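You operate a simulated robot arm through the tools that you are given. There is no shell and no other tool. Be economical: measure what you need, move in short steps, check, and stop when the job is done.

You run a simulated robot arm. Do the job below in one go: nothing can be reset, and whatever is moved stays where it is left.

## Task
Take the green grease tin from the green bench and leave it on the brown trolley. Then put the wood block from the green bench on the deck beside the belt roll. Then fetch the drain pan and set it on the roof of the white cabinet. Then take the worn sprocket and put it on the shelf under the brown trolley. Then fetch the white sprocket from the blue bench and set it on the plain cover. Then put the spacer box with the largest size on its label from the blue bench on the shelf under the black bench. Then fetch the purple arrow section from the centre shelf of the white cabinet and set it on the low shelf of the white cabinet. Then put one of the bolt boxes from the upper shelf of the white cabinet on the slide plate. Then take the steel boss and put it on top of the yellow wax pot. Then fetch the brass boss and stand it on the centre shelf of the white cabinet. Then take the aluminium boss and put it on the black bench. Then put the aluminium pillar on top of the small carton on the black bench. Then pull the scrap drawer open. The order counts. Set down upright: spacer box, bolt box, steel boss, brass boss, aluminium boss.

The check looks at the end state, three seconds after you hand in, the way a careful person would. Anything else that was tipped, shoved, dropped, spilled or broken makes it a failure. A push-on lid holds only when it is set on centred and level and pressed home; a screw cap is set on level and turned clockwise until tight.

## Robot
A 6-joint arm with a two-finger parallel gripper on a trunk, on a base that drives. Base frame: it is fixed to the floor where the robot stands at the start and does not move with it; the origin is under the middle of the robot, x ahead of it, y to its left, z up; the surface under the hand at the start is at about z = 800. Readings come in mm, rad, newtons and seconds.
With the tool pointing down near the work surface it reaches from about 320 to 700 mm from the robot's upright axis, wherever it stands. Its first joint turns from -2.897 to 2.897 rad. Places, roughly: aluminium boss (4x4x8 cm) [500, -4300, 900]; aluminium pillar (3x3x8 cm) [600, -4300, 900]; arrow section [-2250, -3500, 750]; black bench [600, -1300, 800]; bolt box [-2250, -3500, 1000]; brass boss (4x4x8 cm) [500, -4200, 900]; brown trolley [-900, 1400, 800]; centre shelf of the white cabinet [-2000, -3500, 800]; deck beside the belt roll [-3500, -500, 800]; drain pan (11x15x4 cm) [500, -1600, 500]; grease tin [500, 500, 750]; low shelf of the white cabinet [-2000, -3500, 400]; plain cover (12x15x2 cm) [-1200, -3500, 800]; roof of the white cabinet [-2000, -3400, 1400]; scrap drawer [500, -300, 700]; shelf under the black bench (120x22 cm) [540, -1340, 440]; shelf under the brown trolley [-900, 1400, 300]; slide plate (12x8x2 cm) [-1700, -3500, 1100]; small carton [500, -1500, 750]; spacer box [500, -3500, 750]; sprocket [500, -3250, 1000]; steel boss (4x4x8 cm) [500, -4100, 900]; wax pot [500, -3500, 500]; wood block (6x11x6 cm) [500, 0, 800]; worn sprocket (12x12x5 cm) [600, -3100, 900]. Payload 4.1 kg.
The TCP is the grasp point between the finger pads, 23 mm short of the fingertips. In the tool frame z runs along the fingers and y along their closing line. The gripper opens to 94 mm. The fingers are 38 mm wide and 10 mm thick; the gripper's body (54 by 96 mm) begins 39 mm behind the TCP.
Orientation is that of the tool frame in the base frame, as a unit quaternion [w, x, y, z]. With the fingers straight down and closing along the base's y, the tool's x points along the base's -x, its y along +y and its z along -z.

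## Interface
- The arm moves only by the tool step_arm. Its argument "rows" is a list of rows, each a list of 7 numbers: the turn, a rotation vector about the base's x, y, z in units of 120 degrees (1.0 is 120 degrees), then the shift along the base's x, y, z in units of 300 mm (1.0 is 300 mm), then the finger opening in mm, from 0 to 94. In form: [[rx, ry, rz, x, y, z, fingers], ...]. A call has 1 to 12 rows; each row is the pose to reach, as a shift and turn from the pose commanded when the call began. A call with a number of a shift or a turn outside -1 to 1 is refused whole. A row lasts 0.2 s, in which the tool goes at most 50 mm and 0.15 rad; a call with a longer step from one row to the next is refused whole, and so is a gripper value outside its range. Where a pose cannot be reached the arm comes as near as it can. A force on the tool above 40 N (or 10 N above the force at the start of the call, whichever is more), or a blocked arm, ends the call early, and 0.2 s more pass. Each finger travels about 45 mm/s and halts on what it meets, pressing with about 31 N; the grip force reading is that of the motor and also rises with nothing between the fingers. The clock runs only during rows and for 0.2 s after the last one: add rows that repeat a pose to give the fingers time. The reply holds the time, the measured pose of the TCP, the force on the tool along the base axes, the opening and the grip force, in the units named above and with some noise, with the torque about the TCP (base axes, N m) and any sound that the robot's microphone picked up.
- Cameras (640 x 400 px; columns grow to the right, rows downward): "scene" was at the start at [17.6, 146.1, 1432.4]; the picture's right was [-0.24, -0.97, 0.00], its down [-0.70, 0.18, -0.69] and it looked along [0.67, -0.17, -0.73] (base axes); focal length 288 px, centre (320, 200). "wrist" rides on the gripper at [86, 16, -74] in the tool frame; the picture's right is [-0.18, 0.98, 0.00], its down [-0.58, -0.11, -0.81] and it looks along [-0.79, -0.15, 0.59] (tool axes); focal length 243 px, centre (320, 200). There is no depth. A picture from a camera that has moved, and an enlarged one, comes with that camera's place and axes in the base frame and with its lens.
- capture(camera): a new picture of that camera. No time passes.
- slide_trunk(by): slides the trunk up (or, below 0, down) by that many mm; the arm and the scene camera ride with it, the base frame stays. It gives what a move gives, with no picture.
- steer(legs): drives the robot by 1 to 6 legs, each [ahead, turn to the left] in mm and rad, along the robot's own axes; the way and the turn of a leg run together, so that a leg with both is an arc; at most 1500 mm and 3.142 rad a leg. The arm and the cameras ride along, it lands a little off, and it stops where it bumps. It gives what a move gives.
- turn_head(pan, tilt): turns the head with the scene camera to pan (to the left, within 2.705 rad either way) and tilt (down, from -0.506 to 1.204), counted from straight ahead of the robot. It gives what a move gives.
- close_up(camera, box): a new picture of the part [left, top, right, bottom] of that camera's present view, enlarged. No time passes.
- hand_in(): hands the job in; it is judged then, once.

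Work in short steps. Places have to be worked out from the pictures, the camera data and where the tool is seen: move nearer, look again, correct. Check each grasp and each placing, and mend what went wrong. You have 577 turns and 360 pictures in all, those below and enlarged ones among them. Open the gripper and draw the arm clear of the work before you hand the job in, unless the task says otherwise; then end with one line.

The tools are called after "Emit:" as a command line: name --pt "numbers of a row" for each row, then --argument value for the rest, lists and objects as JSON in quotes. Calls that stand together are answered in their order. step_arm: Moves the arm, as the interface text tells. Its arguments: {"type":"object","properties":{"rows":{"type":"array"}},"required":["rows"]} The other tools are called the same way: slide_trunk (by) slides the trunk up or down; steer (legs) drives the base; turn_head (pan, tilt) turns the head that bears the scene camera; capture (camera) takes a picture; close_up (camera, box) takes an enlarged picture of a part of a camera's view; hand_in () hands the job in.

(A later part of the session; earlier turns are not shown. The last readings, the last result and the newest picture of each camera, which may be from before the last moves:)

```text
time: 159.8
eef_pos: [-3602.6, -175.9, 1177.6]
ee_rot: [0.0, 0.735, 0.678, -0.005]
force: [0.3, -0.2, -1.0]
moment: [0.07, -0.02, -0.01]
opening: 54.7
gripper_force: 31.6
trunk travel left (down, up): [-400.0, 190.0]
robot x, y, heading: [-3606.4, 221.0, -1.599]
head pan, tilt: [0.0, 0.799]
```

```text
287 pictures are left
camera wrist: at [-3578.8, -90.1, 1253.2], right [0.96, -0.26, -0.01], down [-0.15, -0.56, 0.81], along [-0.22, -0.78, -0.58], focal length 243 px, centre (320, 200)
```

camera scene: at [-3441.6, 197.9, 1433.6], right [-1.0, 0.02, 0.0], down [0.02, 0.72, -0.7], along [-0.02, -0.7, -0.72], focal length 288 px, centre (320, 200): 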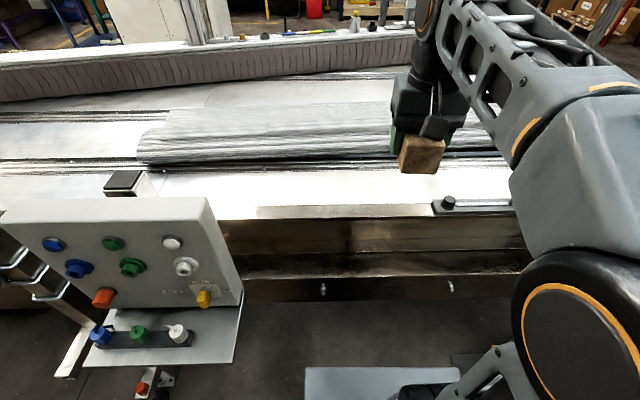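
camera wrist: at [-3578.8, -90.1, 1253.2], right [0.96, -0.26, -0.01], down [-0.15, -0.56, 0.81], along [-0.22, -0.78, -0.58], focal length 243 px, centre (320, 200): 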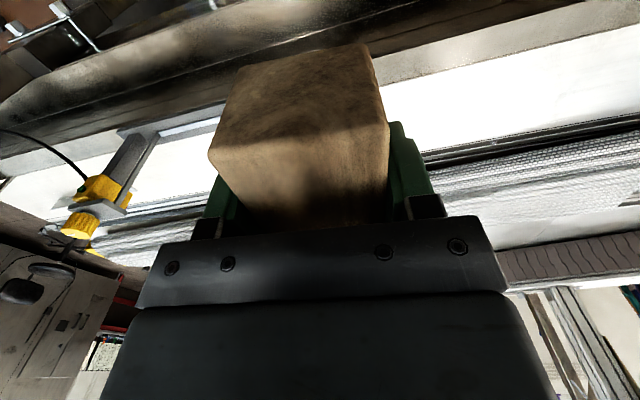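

The deck strip spans about y -400 to -560. I drive 120 mm closer so the spot is well within reach.

Emit:
steer --legs '[[120, 0]]'

Emit:
step_arm --pt "0 0 0.03 0 -0.1 -0.1 45" --pt "0 0 0.03 0 -0.2 -0.2 45" --pt "0 0 0.03 0 -0.3 -0.3 45" --pt "0 0 0.03 0 -0.4 -0.4 45" --pt "0 0 0.03 0 -0.5 -0.5 45" --pt "0 0 0.03 0 -0.58 -0.6 45" --pt "0 0 0.03 0 -0.6 -0.7 45"

Emit:
capture --camera "scene"

Emit:
capture --camera "wrist"

```text
time: 161.0
eef_pos: [-3605.9, -293.4, 1178.0]
ee_rot: [0.0, 0.736, 0.677, -0.006]
force: [-1.0, 1.0, -1.7]
moment: [0.03, -0.02, 0.05]
opening: 54.8
gripper_force: 31.1
trunk travel left (down, up): [-400.0, 190.0]
robot x, y, heading: [-3609.9, 103.6, -1.595]
head pan, tilt: [0.0, 0.799]
```

```text
time: 162.6
eef_pos: [-3607.7, -472.4, 966.0]
ee_rot: [0.0, 0.714, 0.7, -0.006]
force: [-0.8, 0.8, -1.4]
moment: [0.02, 0.01, -0.01]
opening: 54.7
gripper_force: 31.0
trunk travel left (down, up): [-400.0, 190.0]
robot x, y, heading: [-3608.4, 105.9, -1.6]
head pan, tilt: [0.0, 0.799]
```

```text
286 pictures are left
camera scene: at [-3444.9, 78.9, 1433.6], right [-1.0, 0.03, 0.0], down [0.02, 0.72, -0.7], along [-0.02, -0.7, -0.72], focal length 288 px, centre (320, 200)
```

scene: 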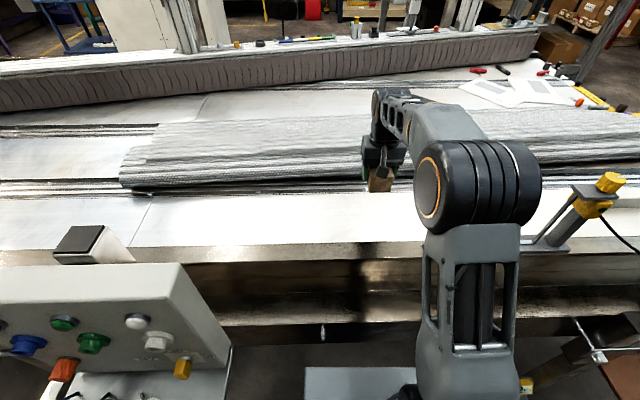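

```text
285 pictures are left
camera wrist: at [-3589.2, -384.3, 1041.0], right [0.98, -0.21, -0.01], down [-0.11, -0.57, 0.81], along [-0.17, -0.79, -0.58], focal length 243 px, centre (320, 200)
```

wrist: 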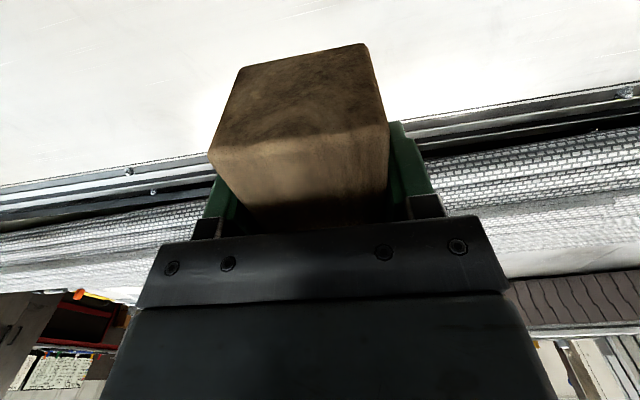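

The block is over the middle of the strip. I lower it toward the deck.

Emit:
step_arm --pt "0 0 0 0 0.01 -0.12 45" --pt "0 0 0 0 0.02 -0.24 45" --pt "0 0 0 0 0.02 -0.35 45" --pt "0 0 0 0 0.02 -0.4 45"

Emit:
capture --camera "wrist"

Emit:
close_up --camera "scene" --box '[300, 140, 460, 260]'

```text
time: 163.6
eef_pos: [-3608.4, -467.9, 846.9]
ee_rot: [-0.001, 0.714, 0.7, -0.005]
force: [-0.1, -0.5, -2.2]
moment: [0.05, 0.0, 0.01]
opening: 54.7
gripper_force: 31.1
trunk travel left (down, up): [-400.0, 190.0]
robot x, y, heading: [-3612.9, 104.9, -1.596]
head pan, tilt: [0.0, 0.799]
```

```text
284 pictures are left
camera wrist: at [-3589.2, -381.1, 921.6], right [0.98, -0.21, -0.01], down [-0.11, -0.57, 0.81], along [-0.17, -0.79, -0.58], focal length 243 px, centre (320, 200)
```

wrist: 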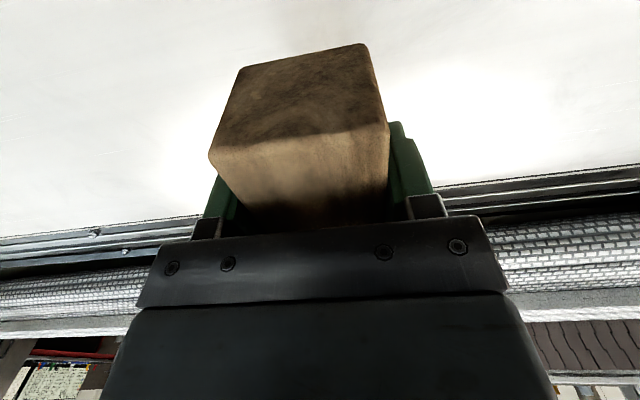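

```text
3.33 times, centred on (380, 200) of scene
camera zoom: at [-3444.9, 78.9, 1433.5], right [-1.0, 0.03, 0.0], down [0.02, 0.72, -0.7], along [-0.02, -0.7, -0.72], focal length 959 px, centre (120, 200)
```

zoom: 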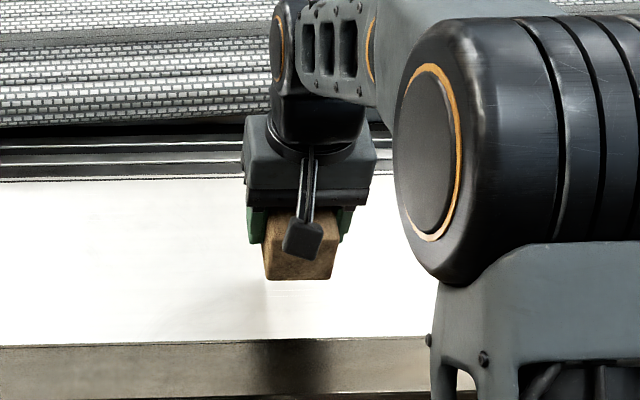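

Emit:
step_arm --pt "0 0 0 0 0 -0.02 45" --pt "0 0 0 0 0 -0.03 45" --pt "0 0 0 0 0 -0.04 45" --pt "0 0 0 0 0 -0.047 45" --pt "0 0 0 0 0 -0.054 45"

```text
time: 164.8
eef_pos: [-3607.7, -467.4, 832.0]
ee_rot: [0.0, 0.714, 0.7, -0.006]
force: [-0.1, -1.1, -1.5]
moment: [0.01, 0.02, 0.01]
opening: 54.9
gripper_force: 30.8
trunk travel left (down, up): [-400.0, 190.0]
robot x, y, heading: [-3608.1, 103.4, -1.598]
head pan, tilt: [0.0, 0.799]
```

Emit:
step_arm --pt "0 0 0 0 0 -0.007 45" --pt "0 0 0 0 0 -0.014 45" --pt "0 0 0 0 0 -0.021 45" --pt "0 0 0 0 0 -0.028 45" --pt "0 0 0 0 0 -0.035 45" --pt "0 0 0 0 0 -0.042 45"

Emit:
close_up --camera "scene" --box '[300, 140, 460, 260]'

```text
time: 166.2
eef_pos: [-3607.2, -468.8, 818.9]
ee_rot: [0.0, 0.715, 0.7, -0.006]
force: [-0.2, 0.0, -1.8]
moment: [0.02, -0.02, 0.0]
opening: 55.0
gripper_force: 30.8
trunk travel left (down, up): [-400.0, 190.0]
robot x, y, heading: [-3611.3, 102.5, -1.599]
head pan, tilt: [0.0, 0.799]
```

```text
3.33 times, centred on (380, 200) of scene
camera zoom: at [-3444.8, 79.0, 1433.5], right [-1.0, 0.03, 0.0], down [0.02, 0.72, -0.7], along [-0.02, -0.7, -0.72], focal length 959 px, centre (120, 200)
```

zoom: 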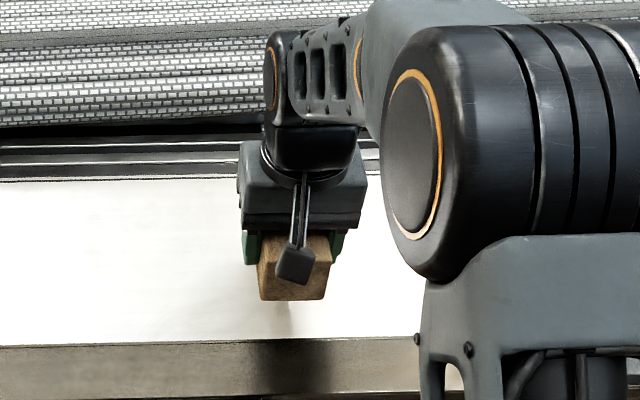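

Still free; the deck is lower than 800. I go on down.

Emit:
step_arm --pt "0 0 0 0 0 -0.01 45" --pt "0 0 0 0 0 -0.02 45" --pt "0 0 0 0 0 -0.03 45" --pt "0 0 0 0 0 -0.04 45" --pt "0 0 0 0 0 -0.05 45" --pt "0 0 0 0 0 -0.06 45" --pt "0 0 0 0 0 -0.07 45" --pt "0 0 0 0 0 -0.08 45"

Emit:
close_up --camera "scene" --box '[300, 140, 460, 260]'

```text
time: 168.0
eef_pos: [-3607.7, -468.3, 795.0]
ee_rot: [-0.001, 0.715, 0.699, -0.006]
force: [0.0, -0.3, -1.1]
moment: [0.01, 0.0, 0.01]
opening: 54.7
gripper_force: 30.8
trunk travel left (down, up): [-400.0, 190.0]
robot x, y, heading: [-3616.2, 104.9, -1.601]
head pan, tilt: [0.0, 0.799]
```

```text
3.33 times, centred on (380, 200) of scene
camera zoom: at [-3444.9, 79.0, 1433.5], right [-1.0, 0.03, 0.0], down [0.02, 0.72, -0.7], along [-0.02, -0.7, -0.72], focal length 959 px, centre (120, 200)
```

zoom: 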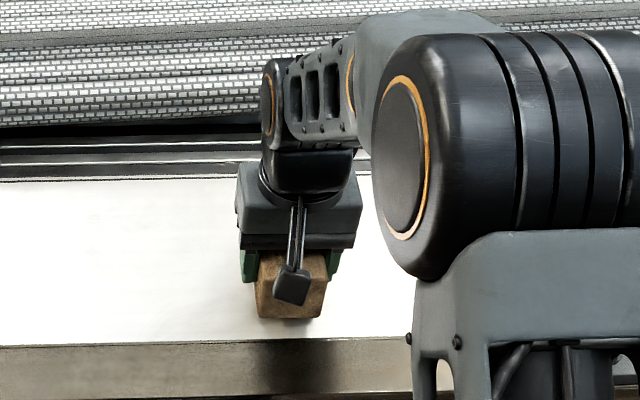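

The deck lies lower, so the strip is further back than I judged (about y -415 to -610). I shift 42 mm inward and keep lowering.

Emit:
step_arm --pt "0 0 0 0 -0.07 0 45" --pt "0 0 0 0 -0.14 0 45" --pt "0 0 0 0 -0.14 -0.01 45" --pt "0 0 0 0 -0.14 -0.02 45" --pt "0 0 0 0 -0.14 -0.03 45" --pt "0 0 0 0 -0.14 -0.04 45" --pt "0 0 0 0 -0.14 -0.05 45"

Emit:
close_up --camera "scene" --box '[300, 140, 460, 260]'

Emit:
capture --camera "wrist"

```text
time: 169.6
eef_pos: [-3607.5, -510.5, 783.1]
ee_rot: [0.001, 0.715, 0.699, -0.008]
force: [-0.2, 2.9, 11.2]
moment: [-0.7, -0.27, 0.05]
opening: 54.7
gripper_force: 30.7
trunk travel left (down, up): [-400.0, 190.0]
robot x, y, heading: [-3612.7, 102.2, -1.602]
head pan, tilt: [0.0, 0.799]
```

```text
3.33 times, centred on (380, 200) of scene
camera zoom: at [-3445.0, 80.5, 1433.9], right [-1.0, 0.03, 0.0], down [0.02, 0.72, -0.7], along [-0.02, -0.7, -0.72], focal length 959 px, centre (120, 200)
```

zoom: 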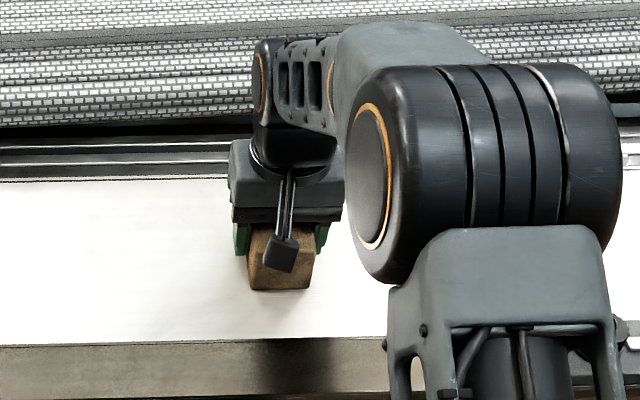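

```text
279 pictures are left
camera wrist: at [-3587.9, -423.0, 857.2], right [0.98, -0.21, -0.01], down [-0.11, -0.57, 0.81], along [-0.17, -0.8, -0.58], focal length 243 px, centre (320, 200)
```

wrist: 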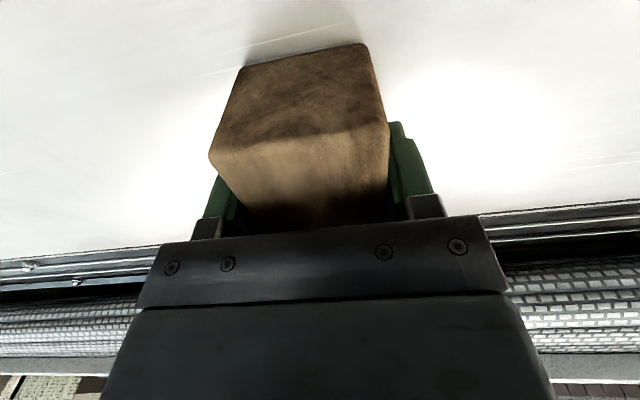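

Contact at z 783, so the deck is near z 750. I open and rise.

Emit:
step_arm --pt "0 0 0 0 0 0.003 60" --pt "0 0 0 0 0 0.003 75" --pt "0 0 0 0 0 0.003 80" --pt "0 0 0 0 0 0.1 80" --pt "0 0 0 0 0 0.25 80" --pt "0 0 0 0 0 0.4 80" --pt "0 0 0 0 0.1 0.5 80" --pt "0 0 0 0 0.2 0.62 80" --pt "0 0 0 0 0.3 0.74 80" --pt "0 0 0 0 0.4 0.86 80"

Emit:
capture --camera "scene"

```text
time: 171.8
eef_pos: [-3608.8, -391.1, 1039.1]
ee_rot: [0.0, 0.715, 0.699, -0.006]
force: [0.2, 0.4, -0.2]
moment: [0.0, -0.01, -0.01]
opening: 79.9
gripper_force: 0.0
trunk travel left (down, up): [-400.0, 190.0]
robot x, y, heading: [-3609.5, 105.9, -1.596]
head pan, tilt: [0.0, 0.799]
```

```text
278 pictures are left
camera scene: at [-3444.9, 79.3, 1433.5], right [-1.0, 0.03, 0.0], down [0.02, 0.72, -0.7], along [-0.02, -0.7, -0.72], focal length 288 px, centre (320, 200)
```

scene: 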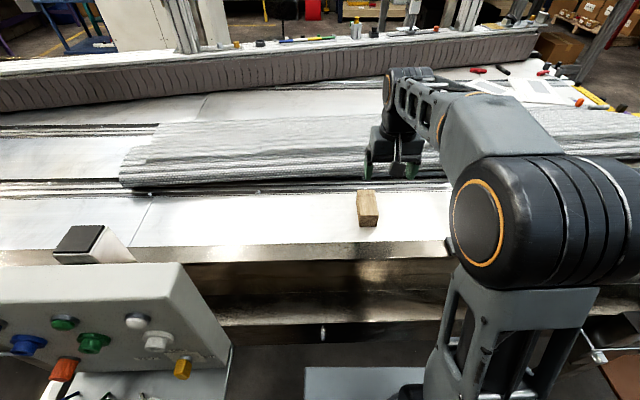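

The block is on the deck beside the belt roll. I tuck the arm, back out and return along the aisle toward the black bench.

Emit:
step_arm --pt "0 0 0 0 0.08 0.12 60" --pt "0 0 0 0 0.16 0.24 60" --pt "0 0 0 0 0.25 0.36 40" --pt "0 0 0 0 0.32 0.48 40"

Emit:
steer --legs '[[-450, 0], [0, 1.596], [1500, 0], [1500, 0]]'

```text
time: 172.8
eef_pos: [-3605.9, -293.4, 1182.8]
ee_rot: [0.001, 0.715, 0.699, -0.006]
force: [-0.1, 0.6, -0.1]
moment: [-0.02, 0.0, 0.01]
opening: 39.9
gripper_force: 0.0
trunk travel left (down, up): [-400.0, 190.0]
robot x, y, heading: [-3609.1, 104.2, -1.596]
head pan, tilt: [0.0, 0.799]
```

```text
time: 193.5
eef_pos: [-207.4, 714.5, 1182.5]
ee_rot: [0.004, -0.034, 0.999, -0.004]
force: [0.1, 0.0, 0.4]
moment: [0.01, 0.0, -0.02]
opening: 39.8
gripper_force: 0.0
trunk travel left (down, up): [-400.0, 190.0]
robot x, y, heading: [-606.2, 672.4, 0.066]
head pan, tilt: [0.0, 0.799]
```

Now I drive down the bench aisle to look at the black bench and the drain pan.

Emit:
steer --legs '[[0, -1.343], [900, 0], [847, 0], [0, 1.277]]'

Emit:
turn_head --pan -0.5 --tilt 0.7

Emit:
capture --camera "scene"

```text
time: 208.6
eef_pos: [365.8, -941.3, 1183.3]
ee_rot: [0.004, -0.013, 1.0, -0.004]
force: [-0.3, 0.8, 0.4]
moment: [0.05, -0.02, 0.02]
opening: 40.0
gripper_force: 0.0
trunk travel left (down, up): [-400.0, 190.0]
robot x, y, heading: [-33.4, -968.4, 0.019]
head pan, tilt: [0.0, 0.799]
```

```text
time: 209.5
eef_pos: [365.5, -941.8, 1182.7]
ee_rot: [0.005, -0.013, 1.0, -0.004]
force: [-0.4, 0.3, 0.0]
moment: [0.04, -0.01, -0.02]
opening: 39.7
gripper_force: 0.0
trunk travel left (down, up): [-400.0, 190.0]
robot x, y, heading: [-34.0, -962.6, 0.019]
head pan, tilt: [-0.499, 0.7]
```

```text
277 pictures are left
camera scene: at [-20.7, -839.8, 1441.8], right [-0.46, -0.89, 0.0], down [-0.57, 0.3, -0.76], along [0.68, -0.35, -0.64], focal length 288 px, centre (320, 200)
```

scene: 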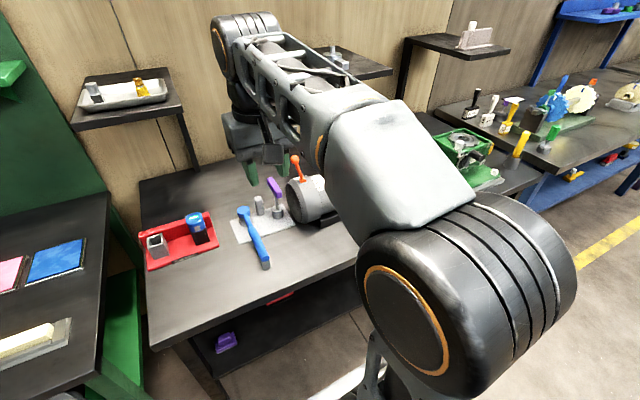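

The black bench runs on from here. I drive to y about -1600 and lower the trunk to see under it.

Emit:
steer --legs '[[0, -1.59], [620, 0], [0, 1.571]]'

Emit:
turn_head --pan 0.3 --tilt 0.8

Emit:
capture --camera "scene"

Emit:
turn_head --pan -0.7 --tilt 0.7

Emit:
capture --camera "scene"

```text
time: 220.7
eef_pos: [359.9, -1580.9, 1182.8]
ee_rot: [0.004, 0.013, 1.0, -0.004]
force: [-0.2, 0.2, 0.1]
moment: [-0.01, 0.01, -0.01]
opening: 39.9
gripper_force: 0.0
trunk travel left (down, up): [-400.0, 190.0]
robot x, y, heading: [-40.7, -1581.4, -0.03]
head pan, tilt: [-0.499, 0.7]
```

```text
time: 221.8
eef_pos: [359.0, -1581.9, 1182.2]
ee_rot: [0.004, 0.012, 1.0, -0.004]
force: [0.1, 0.2, -0.6]
moment: [0.02, 0.0, -0.01]
opening: 40.1
gripper_force: 0.0
trunk travel left (down, up): [-400.0, 190.0]
robot x, y, heading: [-38.4, -1580.5, -0.035]
head pan, tilt: [0.3, 0.799]
```

```text
276 pictures are left
camera scene: at [-16.9, -1395.4, 1433.5], right [0.26, -0.96, 0.0], down [-0.69, -0.19, -0.7], along [0.67, 0.18, -0.72], focal length 288 px, centre (320, 200)
```

scene: 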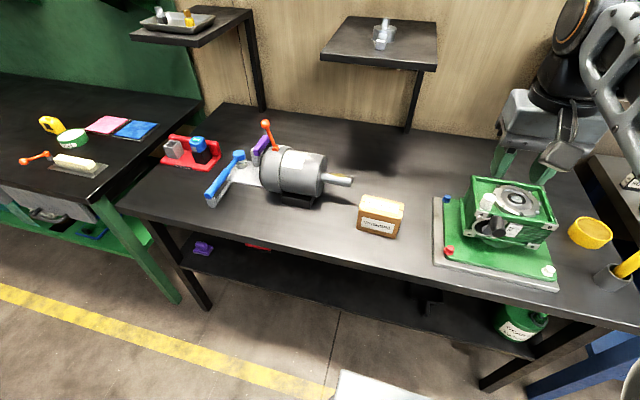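

```text
time: 223.1
eef_pos: [359.3, -1581.0, 1182.2]
ee_rot: [0.004, 0.013, 1.0, -0.004]
force: [0.7, -0.5, -0.3]
moment: [0.01, -0.01, 0.0]
opening: 39.8
gripper_force: 0.0
trunk travel left (down, up): [-400.0, 190.0]
robot x, y, heading: [-42.6, -1586.2, -0.033]
head pan, tilt: [-0.7, 0.7]
```

```text
275 pictures are left
camera scene: at [-31.6, -1473.4, 1441.8], right [-0.67, -0.74, 0.0], down [-0.48, 0.43, -0.76], along [0.57, -0.51, -0.64], focal length 288 px, centre (320, 200)
```

scene: 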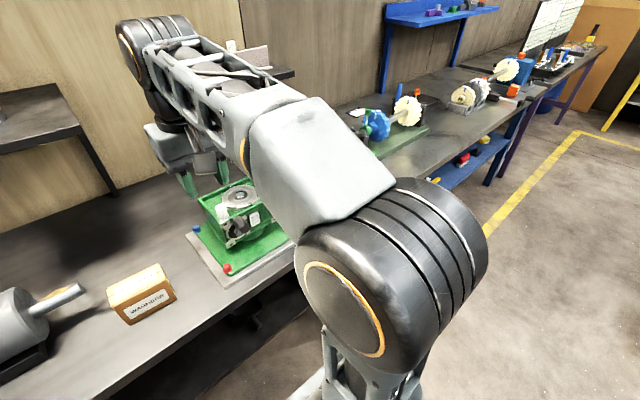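

I back away 250 mm and lower the trunk so the head can look under the bench.

Emit:
steer --legs '[[-300, 0]]'

Emit:
slide_trunk --by -400

Emit:
turn_head --pan 0.2 --tilt 0.6

Emit:
capture --camera "scene"

Emit:
turn_head --pan -0.5 --tilt 0.6

Emit:
capture --camera "scene"

```text
time: 225.1
eef_pos: [56.3, -1571.6, 1182.4]
ee_rot: [0.004, 0.012, 1.0, -0.005]
force: [0.5, -1.2, 0.1]
moment: [-0.02, 0.03, 0.0]
opening: 40.0
gripper_force: 0.2
trunk travel left (down, up): [-400.0, 190.0]
robot x, y, heading: [-339.7, -1572.6, -0.033]
head pan, tilt: [-0.7, 0.7]
```

```text
time: 229.0
eef_pos: [57.6, -1572.3, 782.1]
ee_rot: [0.005, 0.012, 1.0, -0.004]
force: [-0.5, -0.6, 0.3]
moment: [-0.03, 0.02, -0.04]
opening: 40.1
gripper_force: 0.0
trunk travel left (down, up): [0.0, 590.0]
robot x, y, heading: [-341.8, -1571.8, -0.03]
head pan, tilt: [-0.7, 0.7]
```

```text
time: 230.2
eef_pos: [56.9, -1571.5, 781.2]
ee_rot: [0.004, 0.013, 1.0, -0.004]
force: [-0.1, -0.5, -1.8]
moment: [-0.01, 0.01, 0.02]
opening: 39.7
gripper_force: 0.0
trunk travel left (down, up): [0.0, 590.0]
robot x, y, heading: [-344.3, -1573.9, -0.033]
head pan, tilt: [0.201, 0.6]
```

```text
274 pictures are left
camera scene: at [-309.4, -1392.3, 1050.4], right [0.17, -0.99, 0.0], down [-0.56, -0.1, -0.83], along [0.81, 0.14, -0.56], focal length 288 px, centre (320, 200)
```

scene: 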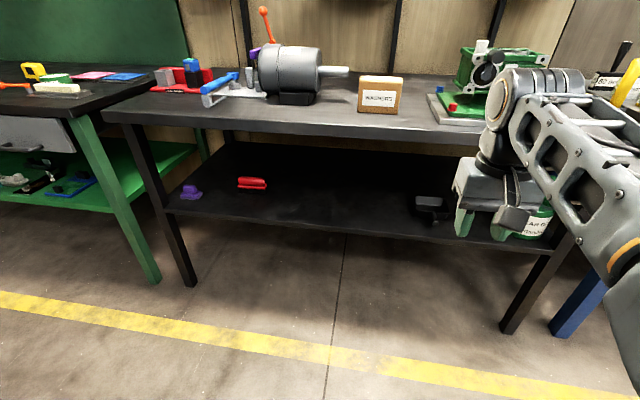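

```text
time: 231.2
eef_pos: [57.1, -1571.0, 780.9]
ee_rot: [0.005, 0.012, 1.0, -0.004]
force: [-0.1, -0.5, -0.6]
moment: [-0.01, -0.02, -0.01]
opening: 40.5
gripper_force: 0.1
trunk travel left (down, up): [0.0, 590.0]
robot x, y, heading: [-339.0, -1574.2, -0.036]
head pan, tilt: [-0.499, 0.6]
```

```text
273 pictures are left
camera scene: at [-320.2, -1451.8, 1050.4], right [-0.51, -0.86, 0.0], down [-0.49, 0.29, -0.83], along [0.71, -0.42, -0.56], focal length 288 px, centre (320, 200)
```

scene: 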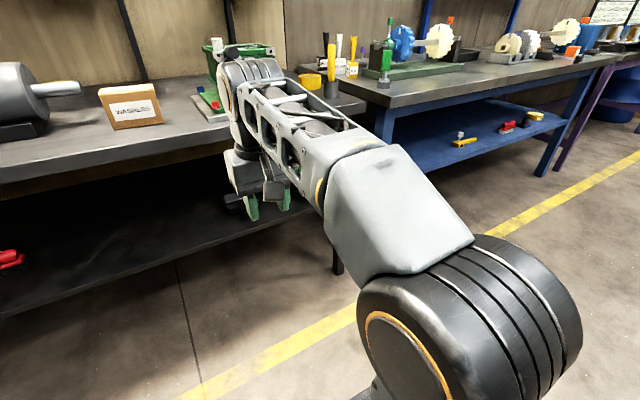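

There is a dark item on the shelf; I enlarge that region.

Emit:
turn_head --pan 0.1 --tilt 0.6

Emit:
close_up --camera "scene" --box '[300, 120, 500, 250]'

```text
time: 232.2
eef_pos: [57.3, -1570.0, 782.0]
ee_rot: [0.004, 0.013, 1.0, -0.005]
force: [-0.3, 0.7, -0.7]
moment: [0.02, 0.01, 0.0]
opening: 39.8
gripper_force: 0.0
trunk travel left (down, up): [0.0, 590.0]
robot x, y, heading: [-340.0, -1575.9, -0.03]
head pan, tilt: [0.099, 0.6]
```

```text
3.08 times, centred on (400, 185) of scene
camera zoom: at [-308.3, -1401.2, 1050.4], right [0.07, -1.0, 0.0], down [-0.56, -0.04, -0.83], along [0.82, 0.06, -0.56], focal length 885 px, centre (74, 246)
```

zoom: 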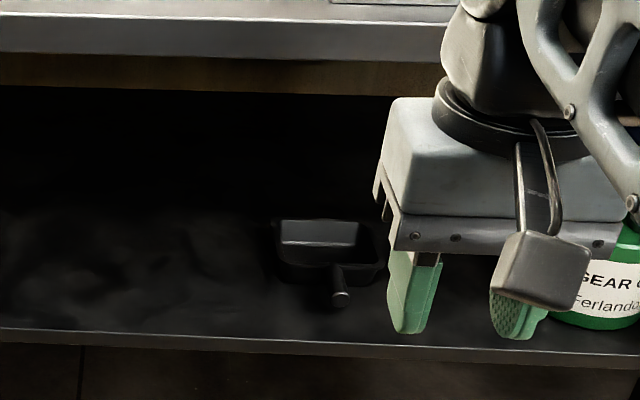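

It is the drain pan, with a handle pointing at me; the handle tip is at about [467, -1633, 475]. I tilt the tool 45° forward in free space first, so it can slip under the bench.

Emit:
step_arm --pt "0 -0.07 0.004 0 -0.03 0 60" --pt "0 -0.14 0.008 0 -0.06 -0.05 60" --pt "0 -0.21 0.011 0 -0.1 -0.15 60" --pt "0 -0.28 0.011 0 -0.14 -0.25 60" --pt "0 -0.34 0.011 0 -0.18 -0.35 60" --pt "0 -0.375 0.011 0 -0.2 -0.45 60" --pt "0 -0.375 0.011 0 -0.2 -0.6 60" --pt "0 -0.375 0.011 0 -0.2 -0.7 60"

Emit:
capture --camera "scene"

Emit:
capture --camera "wrist"

```text
time: 234.0
eef_pos: [57.3, -1630.7, 575.3]
ee_rot: [0.386, 0.003, 0.922, 0.0]
force: [0.1, 0.3, -0.8]
moment: [-0.01, 0.01, 0.0]
opening: 60.0
gripper_force: 0.1
trunk travel left (down, up): [0.0, 590.0]
robot x, y, heading: [-340.4, -1570.8, -0.03]
head pan, tilt: [0.099, 0.6]
```

```text
271 pictures are left
camera scene: at [-308.5, -1401.1, 1050.4], right [0.07, -1.0, 0.0], down [-0.56, -0.04, -0.83], along [0.82, 0.06, -0.56], focal length 288 px, centre (320, 200)
```

scene: 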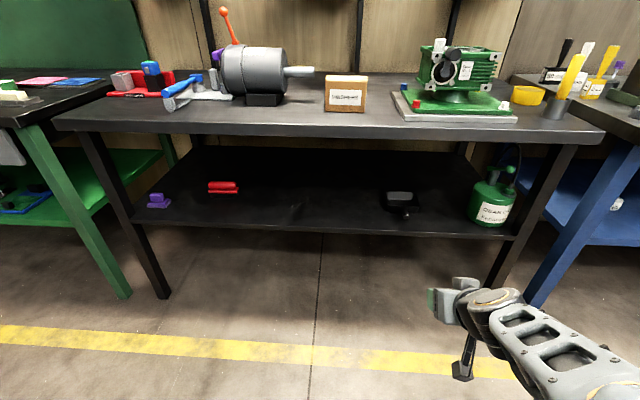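

```text
270 pictures are left
camera wrist: at [-54.8, -1614.8, 566.8], right [0.13, 0.98, 0.13], down [-0.17, -0.11, 0.98], along [0.98, -0.15, 0.15], focal length 243 px, centre (320, 200)
```

wrist: 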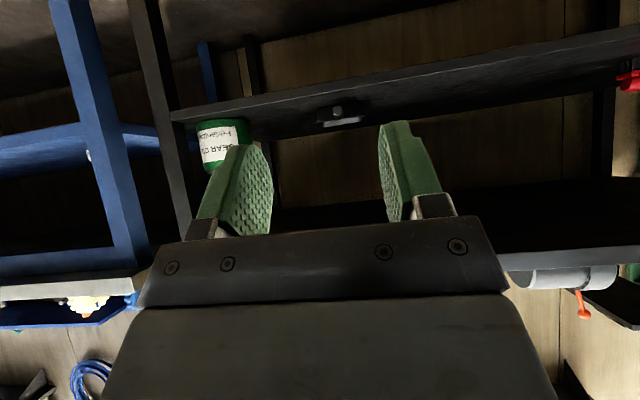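

The handle shows well now. I enlarge it from both cameras.

Emit:
close_up --camera "scene" --box '[360, 170, 440, 230]'

Emit:
close_up --camera "wrist" --box '[290, 80, 390, 150]'

```text
6.67 times, centred on (400, 200) of scene
camera zoom: at [-308.5, -1401.1, 1050.4], right [0.07, -1.0, 0.0], down [-0.56, -0.04, -0.83], along [0.82, 0.06, -0.56], focal length 1917 px, centre (-213, 200)
```

zoom: 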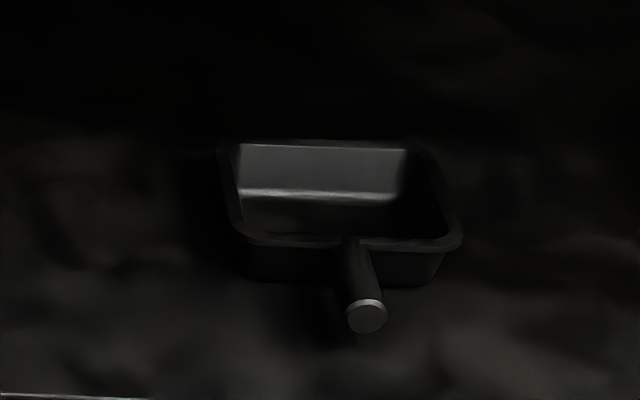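

```text
5.71 times, centred on (340, 115) of wrist
camera zoom: at [-54.8, -1614.8, 566.8], right [0.13, 0.98, 0.13], down [-0.17, -0.11, 0.98], along [0.98, -0.15, 0.15], focal length 1386 px, centre (206, 686)
```

zoom: 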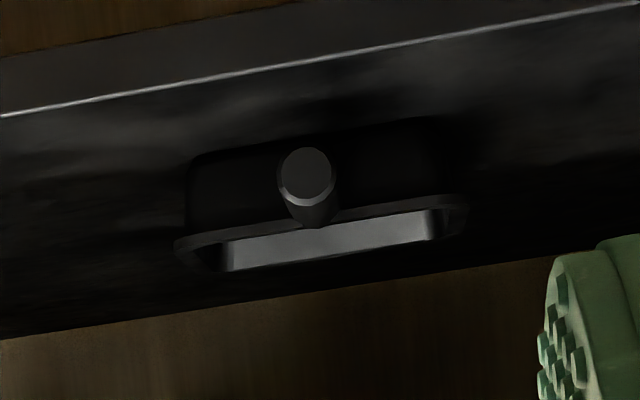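

The handle is a 20 mm round bar along x, from [465, -1635, 466] to about x 515. I drive ahead to bring it into reach.

Emit:
steer --legs '[[295, 0]]'

Emit:
capture --camera "wrist"

Emit:
capture --camera "scene"

```text
time: 236.1
eef_pos: [355.3, -1640.3, 575.3]
ee_rot: [0.386, 0.003, 0.922, 0.0]
force: [0.6, -0.7, -0.1]
moment: [0.03, 0.0, 0.0]
opening: 59.8
gripper_force: 0.1
trunk travel left (down, up): [0.0, 590.0]
robot x, y, heading: [-44.6, -1581.7, -0.032]
head pan, tilt: [0.099, 0.6]
```

```text
267 pictures are left
camera wrist: at [241.2, -1624.3, 567.2], right [0.13, 0.98, 0.13], down [-0.17, -0.11, 0.98], along [0.98, -0.15, 0.15], focal length 243 px, centre (320, 200)
```

wrist: 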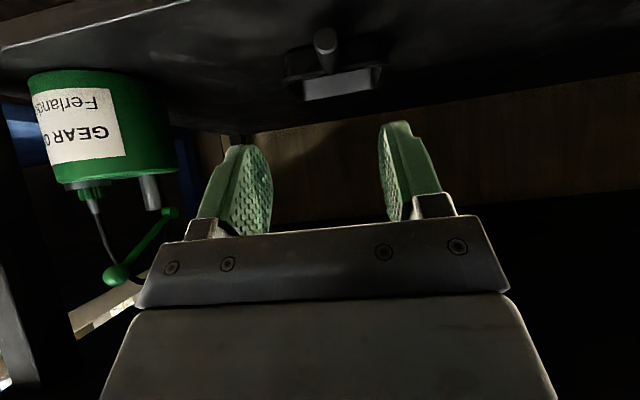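

```text
266 pictures are left
camera scene: at [-12.4, -1410.5, 1050.4], right [0.07, -1.0, 0.0], down [-0.56, -0.04, -0.83], along [0.82, 0.06, -0.56], focal length 288 px, centre (320, 200)
```

scene: 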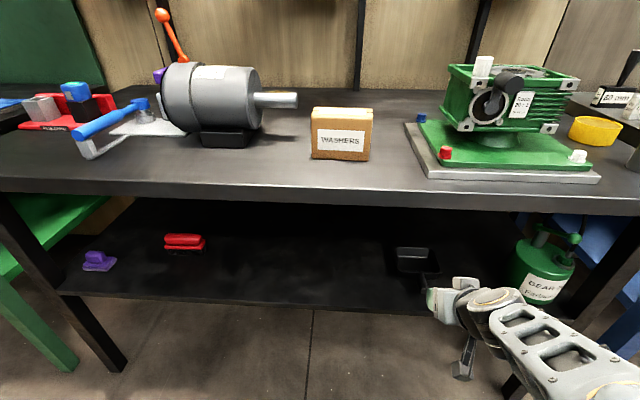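

Confirmed: handle tip at [465, -1634, 467]. I reach in so the fingers straddle the handle at x 480.

Emit:
step_arm --pt "0 0 0 0.08 0.018 -0.08 60" --pt "0 0 0 0.16 0.018 -0.16 60" --pt "0 0 0 0.24 0.018 -0.24 60" --pt "0 0 0 0.32 0.018 -0.3 60" --pt "0 0 0 0.38 0.018 -0.325 60"

Emit:
capture --camera "wrist"

Emit:
close_up --camera "scene" --box '[340, 210, 540, 335]'

```text
time: 237.3
eef_pos: [469.6, -1634.7, 477.5]
ee_rot: [0.387, 0.001, 0.922, 0.001]
force: [-0.3, -1.1, 0.3]
moment: [0.0, -0.02, -0.02]
opening: 59.9
gripper_force: 0.1
trunk travel left (down, up): [0.0, 590.0]
robot x, y, heading: [-46.9, -1585.3, -0.032]
head pan, tilt: [0.099, 0.6]
```

```text
265 pictures are left
camera wrist: at [355.6, -1617.8, 469.2], right [0.13, 0.98, 0.13], down [-0.17, -0.11, 0.98], along [0.98, -0.15, 0.15], focal length 243 px, centre (320, 200)
```

wrist: 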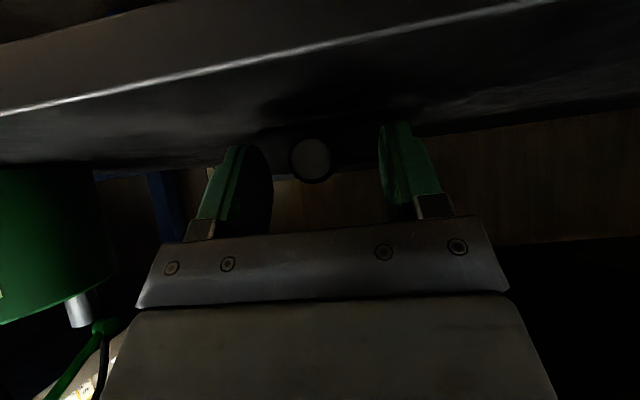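

```text
3.20 times, centred on (440, 272) of scene
camera zoom: at [-12.5, -1410.5, 1050.4], right [0.07, -1.0, 0.0], down [-0.56, -0.04, -0.83], along [0.82, 0.06, -0.56], focal length 920 px, centre (-64, -32)
```

zoom: 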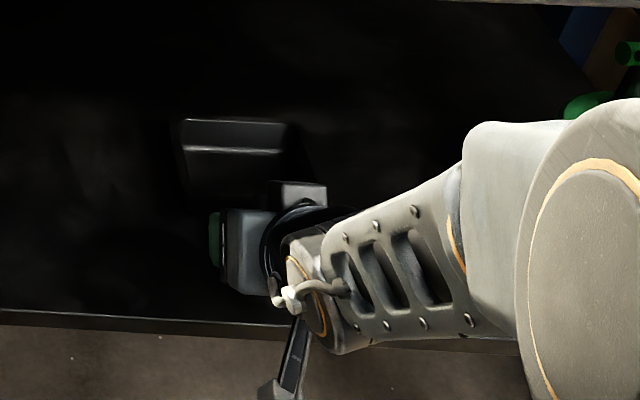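

Emit:
step_arm --pt "0 0 0 0.025 -0.006 -0.01 60" --pt "0 0 0 0.047 -0.006 -0.015 60" --pt "0 0 0 0.047 -0.006 -0.015 40" --pt "0 0 0 0.047 -0.006 -0.015 20" --pt "0 0 0 0.047 -0.006 -0.015 8" --pt "0 0 0 0.047 -0.006 -0.015 8" --pt "0 0 0 0.047 -0.006 -0.015 8"

Emit:
capture --camera "wrist"

```text
time: 238.9
eef_pos: [481.9, -1635.9, 473.6]
ee_rot: [0.387, 0.002, 0.922, 0.0]
force: [1.0, -0.4, 0.5]
moment: [0.01, 0.01, 0.01]
opening: 21.3
gripper_force: 30.8
trunk travel left (down, up): [0.0, 590.0]
robot x, y, heading: [-44.3, -1584.6, -0.029]
head pan, tilt: [0.099, 0.6]
```

```text
263 pictures are left
camera wrist: at [369.3, -1619.8, 465.4], right [0.13, 0.98, 0.13], down [-0.17, -0.11, 0.98], along [0.98, -0.15, 0.15], focal length 243 px, centre (320, 200)
```

wrist: 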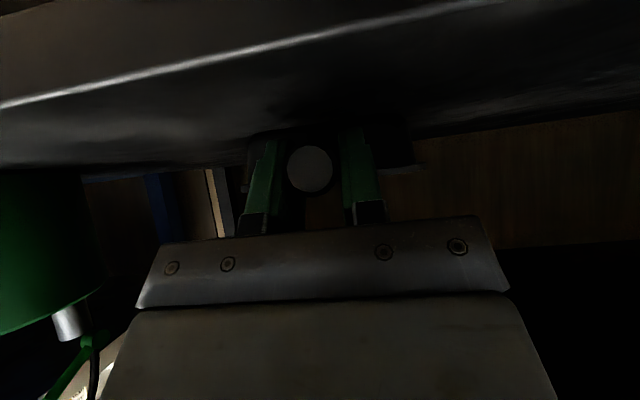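

Gripped at 21 mm. I lift a little and check that the pan stays level.

Emit:
step_arm --pt "0 0 0 0 0 0.02 8" --pt "0 0 0 0 0 0.06 8" --pt "0 0 0 -0.01 0 0.1 8" --pt "0 0 0 -0.01 0 0.14 8" --pt "0 0 0 -0.01 0 0.14 8"

Emit:
capture --camera "wrist"

Emit:
close_up --camera "scene" --box '[340, 210, 540, 335]'

```text
time: 240.1
eef_pos: [479.6, -1636.7, 516.9]
ee_rot: [0.386, 0.003, 0.923, 0.0]
force: [-0.7, 0.2, -1.2]
moment: [0.01, 0.1, 0.03]
opening: 21.2
gripper_force: 31.2
trunk travel left (down, up): [0.0, 590.0]
robot x, y, heading: [-47.1, -1587.0, -0.027]
head pan, tilt: [0.099, 0.6]
```

```text
262 pictures are left
camera wrist: at [365.9, -1620.1, 507.9], right [0.13, 0.98, 0.13], down [-0.17, -0.11, 0.98], along [0.98, -0.15, 0.15], focal length 243 px, centre (320, 200)
```

wrist: 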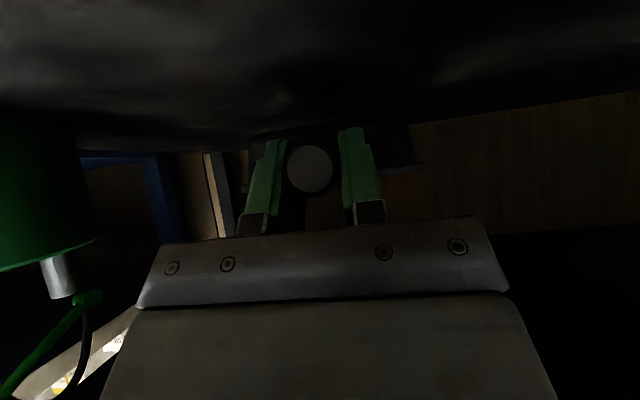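

```text
3.20 times, centred on (440, 272) of scene
camera zoom: at [-12.3, -1410.5, 1050.4], right [0.07, -1.0, 0.0], down [-0.56, -0.04, -0.83], along [0.82, 0.06, -0.56], focal length 920 px, centre (-64, -32)
```

zoom: 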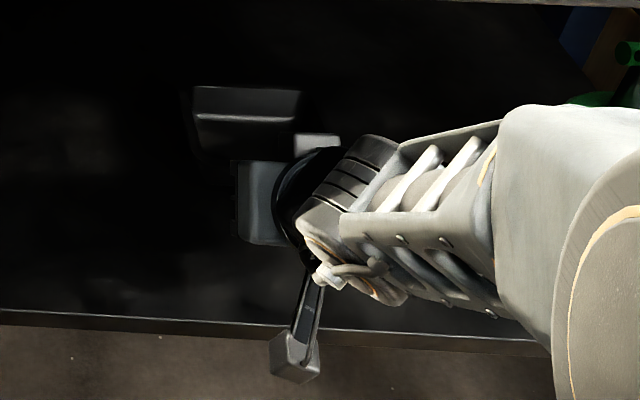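

The pan hangs level. I back the base straight out, then raise the trunk.

Emit:
steer --legs '[[-380, 0]]'

Emit:
slide_trunk --by 400

Emit:
capture --camera "wrist"

Emit:
turn_head --pan -1.6 --tilt 0.3

Emit:
capture --camera "scene"

Emit:
turn_head --pan -2.4 --tilt 0.3

Emit:
capture --camera "scene"

```text
time: 242.5
eef_pos: [99.4, -1622.8, 516.1]
ee_rot: [0.386, 0.003, 0.922, -0.001]
force: [-0.1, 0.1, -2.2]
moment: [0.0, 0.09, 0.0]
opening: 21.4
gripper_force: 31.0
trunk travel left (down, up): [0.0, 590.0]
robot x, y, heading: [-425.9, -1573.5, -0.029]
head pan, tilt: [0.099, 0.6]
```

```text
time: 246.3
eef_pos: [100.3, -1624.0, 915.4]
ee_rot: [0.386, 0.001, 0.922, 0.001]
force: [0.5, 0.7, -0.5]
moment: [0.01, 0.1, -0.04]
opening: 21.7
gripper_force: 30.9
trunk travel left (down, up): [-400.0, 190.0]
robot x, y, heading: [-425.7, -1573.6, -0.032]
head pan, tilt: [0.099, 0.6]
```

```text
260 pictures are left
camera wrist: at [-13.3, -1607.7, 907.7], right [0.13, 0.98, 0.13], down [-0.17, -0.11, 0.98], along [0.98, -0.15, 0.15], focal length 243 px, centre (320, 200)
```

wrist: 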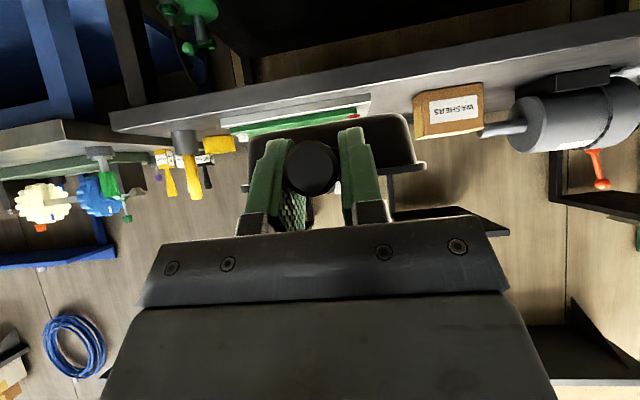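

```text
time: 248.0
eef_pos: [99.9, -1624.1, 915.6]
ee_rot: [0.387, 0.002, 0.922, 0.0]
force: [-0.2, 0.2, -1.8]
moment: [-0.02, 0.09, 0.03]
opening: 21.3
gripper_force: 31.2
trunk travel left (down, up): [-400.0, 190.0]
robot x, y, heading: [-424.9, -1573.4, -0.032]
head pan, tilt: [-1.6, 0.3]
```

```text
259 pictures are left
camera scene: at [-485.5, -1497.8, 1477.9], right [-1.0, 0.06, 0.0], down [0.02, 0.3, -0.96], along [-0.06, -0.95, -0.3], focal length 288 px, centre (320, 200)
```

scene: 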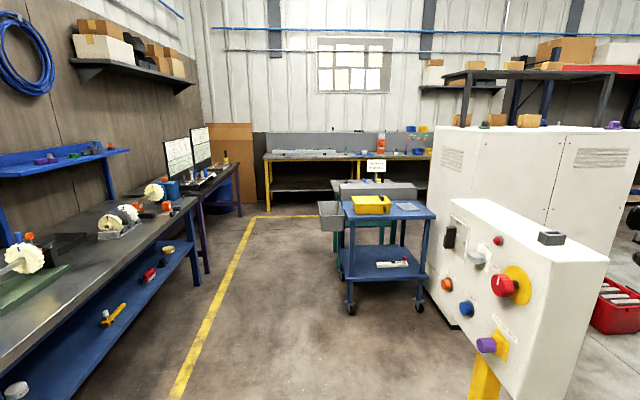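

```text
time: 249.2
eef_pos: [100.4, -1623.6, 915.9]
ee_rot: [0.385, 0.002, 0.923, 0.0]
force: [-0.5, 0.2, -1.1]
moment: [-0.02, 0.1, 0.06]
opening: 21.4
gripper_force: 30.8
trunk travel left (down, up): [-400.0, 190.0]
robot x, y, heading: [-423.1, -1574.3, -0.034]
head pan, tilt: [-2.4, 0.3]
```

```text
258 pictures are left
camera scene: at [-550.6, -1465.6, 1477.9], right [-0.65, 0.76, 0.0], down [0.22, 0.19, -0.96], along [-0.72, -0.62, -0.3], focal length 288 px, centre (320, 200)
```

scene: 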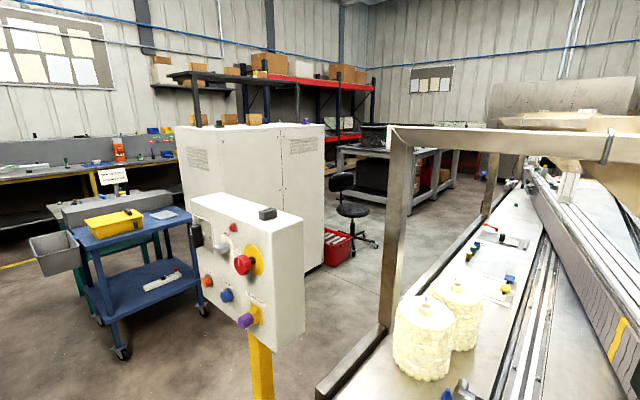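

The pan is held level. The white cabinet stands beyond the control post; I drive down the aisle to get a view of it.

Emit:
steer --legs '[[0, -1.54], [1250, 0]]'

Emit:
turn_head --pan -0.8 --tilt 0.3

Emit:
capture --camera "scene"

Emit:
turn_head --pan -1.6 --tilt 0.3

Emit:
capture --camera "scene"

```text
time: 259.2
eef_pos: [-408.9, -3348.0, 915.0]
ee_rot: [0.283, 0.628, 0.675, -0.262]
force: [0.1, -1.0, -1.7]
moment: [0.07, 0.01, 0.02]
opening: 21.5
gripper_force: 31.4
trunk travel left (down, up): [-400.0, 190.0]
robot x, y, heading: [-397.9, -2820.0, -1.525]
head pan, tilt: [-2.4, 0.3]
```

```text
time: 260.9
eef_pos: [-409.0, -3346.8, 915.3]
ee_rot: [0.284, 0.628, 0.676, -0.261]
force: [-0.6, 0.2, -1.0]
moment: [0.09, 0.0, 0.04]
opening: 21.5
gripper_force: 30.8
trunk travel left (down, up): [-400.0, 190.0]
robot x, y, heading: [-396.1, -2818.5, -1.526]
head pan, tilt: [-0.799, 0.3]
```

```text
257 pictures are left
camera scene: at [-297.8, -2821.1, 1477.9], right [-0.73, 0.68, 0.0], down [0.2, 0.22, -0.96], along [-0.65, -0.7, -0.3], focal length 288 px, centre (320, 200)
```

scene: 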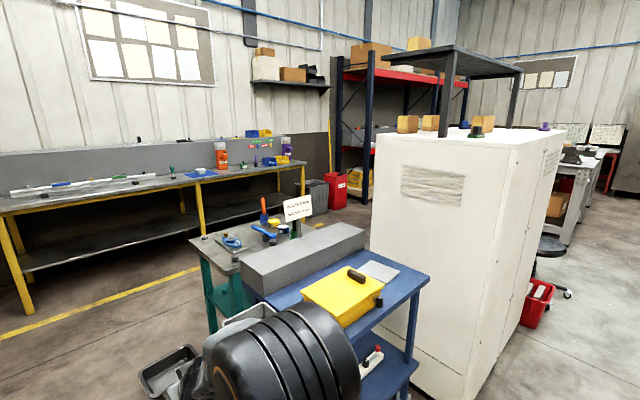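

```text
time: 262.0
eef_pos: [-410.3, -3346.8, 916.5]
ee_rot: [0.283, 0.628, 0.676, -0.262]
force: [0.1, -0.4, -1.3]
moment: [0.07, 0.01, 0.01]
opening: 21.4
gripper_force: 30.8
trunk travel left (down, up): [-400.0, 190.0]
robot x, y, heading: [-401.6, -2818.0, -1.527]
head pan, tilt: [-1.6, 0.3]
```

```text
256 pictures are left
camera scene: at [-327.3, -2754.6, 1477.9], right [-0.02, 1.0, 0.0], down [0.3, 0.01, -0.96], along [-0.96, -0.02, -0.3], focal length 288 px, centre (320, 200)
```

scene: 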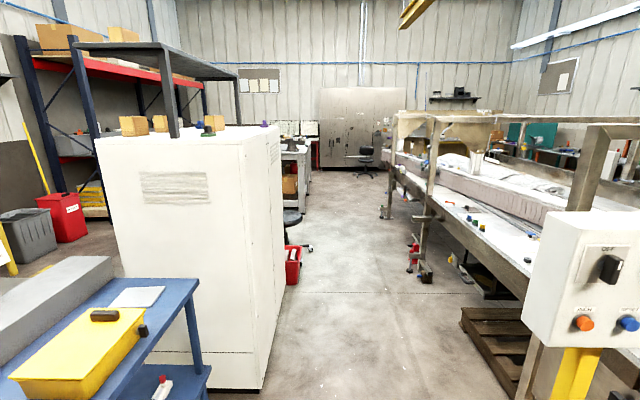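

The cabinet's roof (z about 1350) spans roughly x -1545 to -2530, y -3095 to -3717; I can reach it from the aisle on its +y side. I raise the trunk fully, then turn and drive there.

Emit:
slide_trunk --by 190

Emit:
steer --legs '[[-150, 0], [0, -1.66], [1350, 0]]'

Emit:
turn_head --pan 1.0 --tilt 0.4

Emit:
capture --camera "scene"

```text
time: 264.1
eef_pos: [-409.1, -3347.0, 1104.9]
ee_rot: [0.284, 0.628, 0.675, -0.262]
force: [0.8, 0.3, -1.8]
moment: [0.1, 0.02, 0.01]
opening: 21.4
gripper_force: 31.2
trunk travel left (down, up): [-590.0, 0.0]
robot x, y, heading: [-399.9, -2820.8, -1.53]
head pan, tilt: [-1.6, 0.3]
```

```text
time: 275.9
eef_pos: [-2276.5, -2547.1, 1105.4]
ee_rot: [-0.001, 0.923, -0.006, -0.385]
force: [0.3, 0.1, -1.7]
moment: [-0.02, -0.12, 0.01]
opening: 21.6
gripper_force: 31.1
trunk travel left (down, up): [-590.0, 0.0]
robot x, y, heading: [-1751.7, -2603.7, 3.1]
head pan, tilt: [-1.6, 0.3]
```

```text
time: 278.2
eef_pos: [-2275.6, -2547.0, 1105.3]
ee_rot: [-0.001, 0.923, -0.006, -0.386]
force: [-0.3, 0.6, -1.1]
moment: [-0.02, -0.12, -0.03]
opening: 21.3
gripper_force: 31.2
trunk travel left (down, up): [-590.0, 0.0]
robot x, y, heading: [-1753.4, -2605.4, 3.106]
head pan, tilt: [1.0, 0.4]
```

```text
255 pictures are left
camera scene: at [-1750.6, -2850.5, 1658.6], right [-0.82, 0.57, 0.0], down [0.22, 0.32, -0.92], along [-0.53, -0.75, -0.39], focal length 288 px, centre (320, 200)
```

scene: 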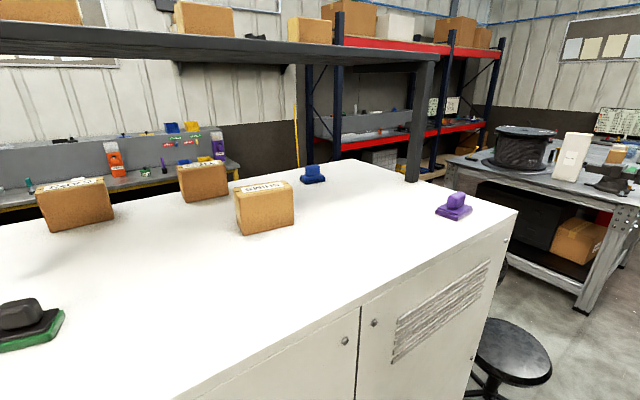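

The roof's front strip around [-1850, -3250] is free and open above. I raise the arm above roof height before turning toward the cabinet.

Emit:
step_arm --pt "0 0 0 0 0 0.15 8" --pt "0 0 0 0 0 0.3 8" --pt "0 0 0 0 0 0.45 8" --pt "0 0 0 0 0 0.6 8" --pt "0 0 0 0 0 0.75 8" --pt "0 0 0 0 0 0.9 8" --pt "0 0 0 0 0 1.0 8"

Emit:
step_arm --pt "0 0 0 0 0 0.1 8" --pt "0 0 0 0 0 0.2 8" --pt "0 0 0 0 0 0.2 8"

Emit:
capture --camera "wrist"

```text
time: 279.8
eef_pos: [-2276.0, -2543.6, 1406.6]
ee_rot: [-0.001, 0.922, -0.006, -0.386]
force: [0.6, -0.4, -2.1]
moment: [0.0, -0.1, 0.03]
opening: 21.4
gripper_force: 31.4
trunk travel left (down, up): [-590.0, 0.0]
robot x, y, heading: [-1753.2, -2602.6, 3.102]
head pan, tilt: [1.0, 0.4]
```

```text
time: 280.6
eef_pos: [-2276.8, -2546.4, 1463.8]
ee_rot: [-0.002, 0.922, -0.007, -0.386]
force: [0.2, -1.6, -0.9]
moment: [0.02, -0.08, -0.01]
opening: 21.5
gripper_force: 31.0
trunk travel left (down, up): [-590.0, 0.0]
robot x, y, heading: [-1748.6, -2607.4, 3.099]
head pan, tilt: [1.0, 0.4]
```

```text
254 pictures are left
camera wrist: at [-2162.5, -2564.1, 1456.4], right [-0.14, -0.98, 0.13], down [0.17, 0.11, 0.98], along [-0.98, 0.16, 0.15], focal length 243 px, centre (320, 200)
```

wrist: 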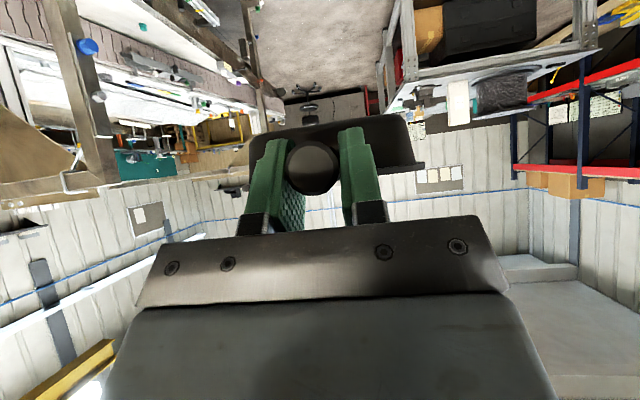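

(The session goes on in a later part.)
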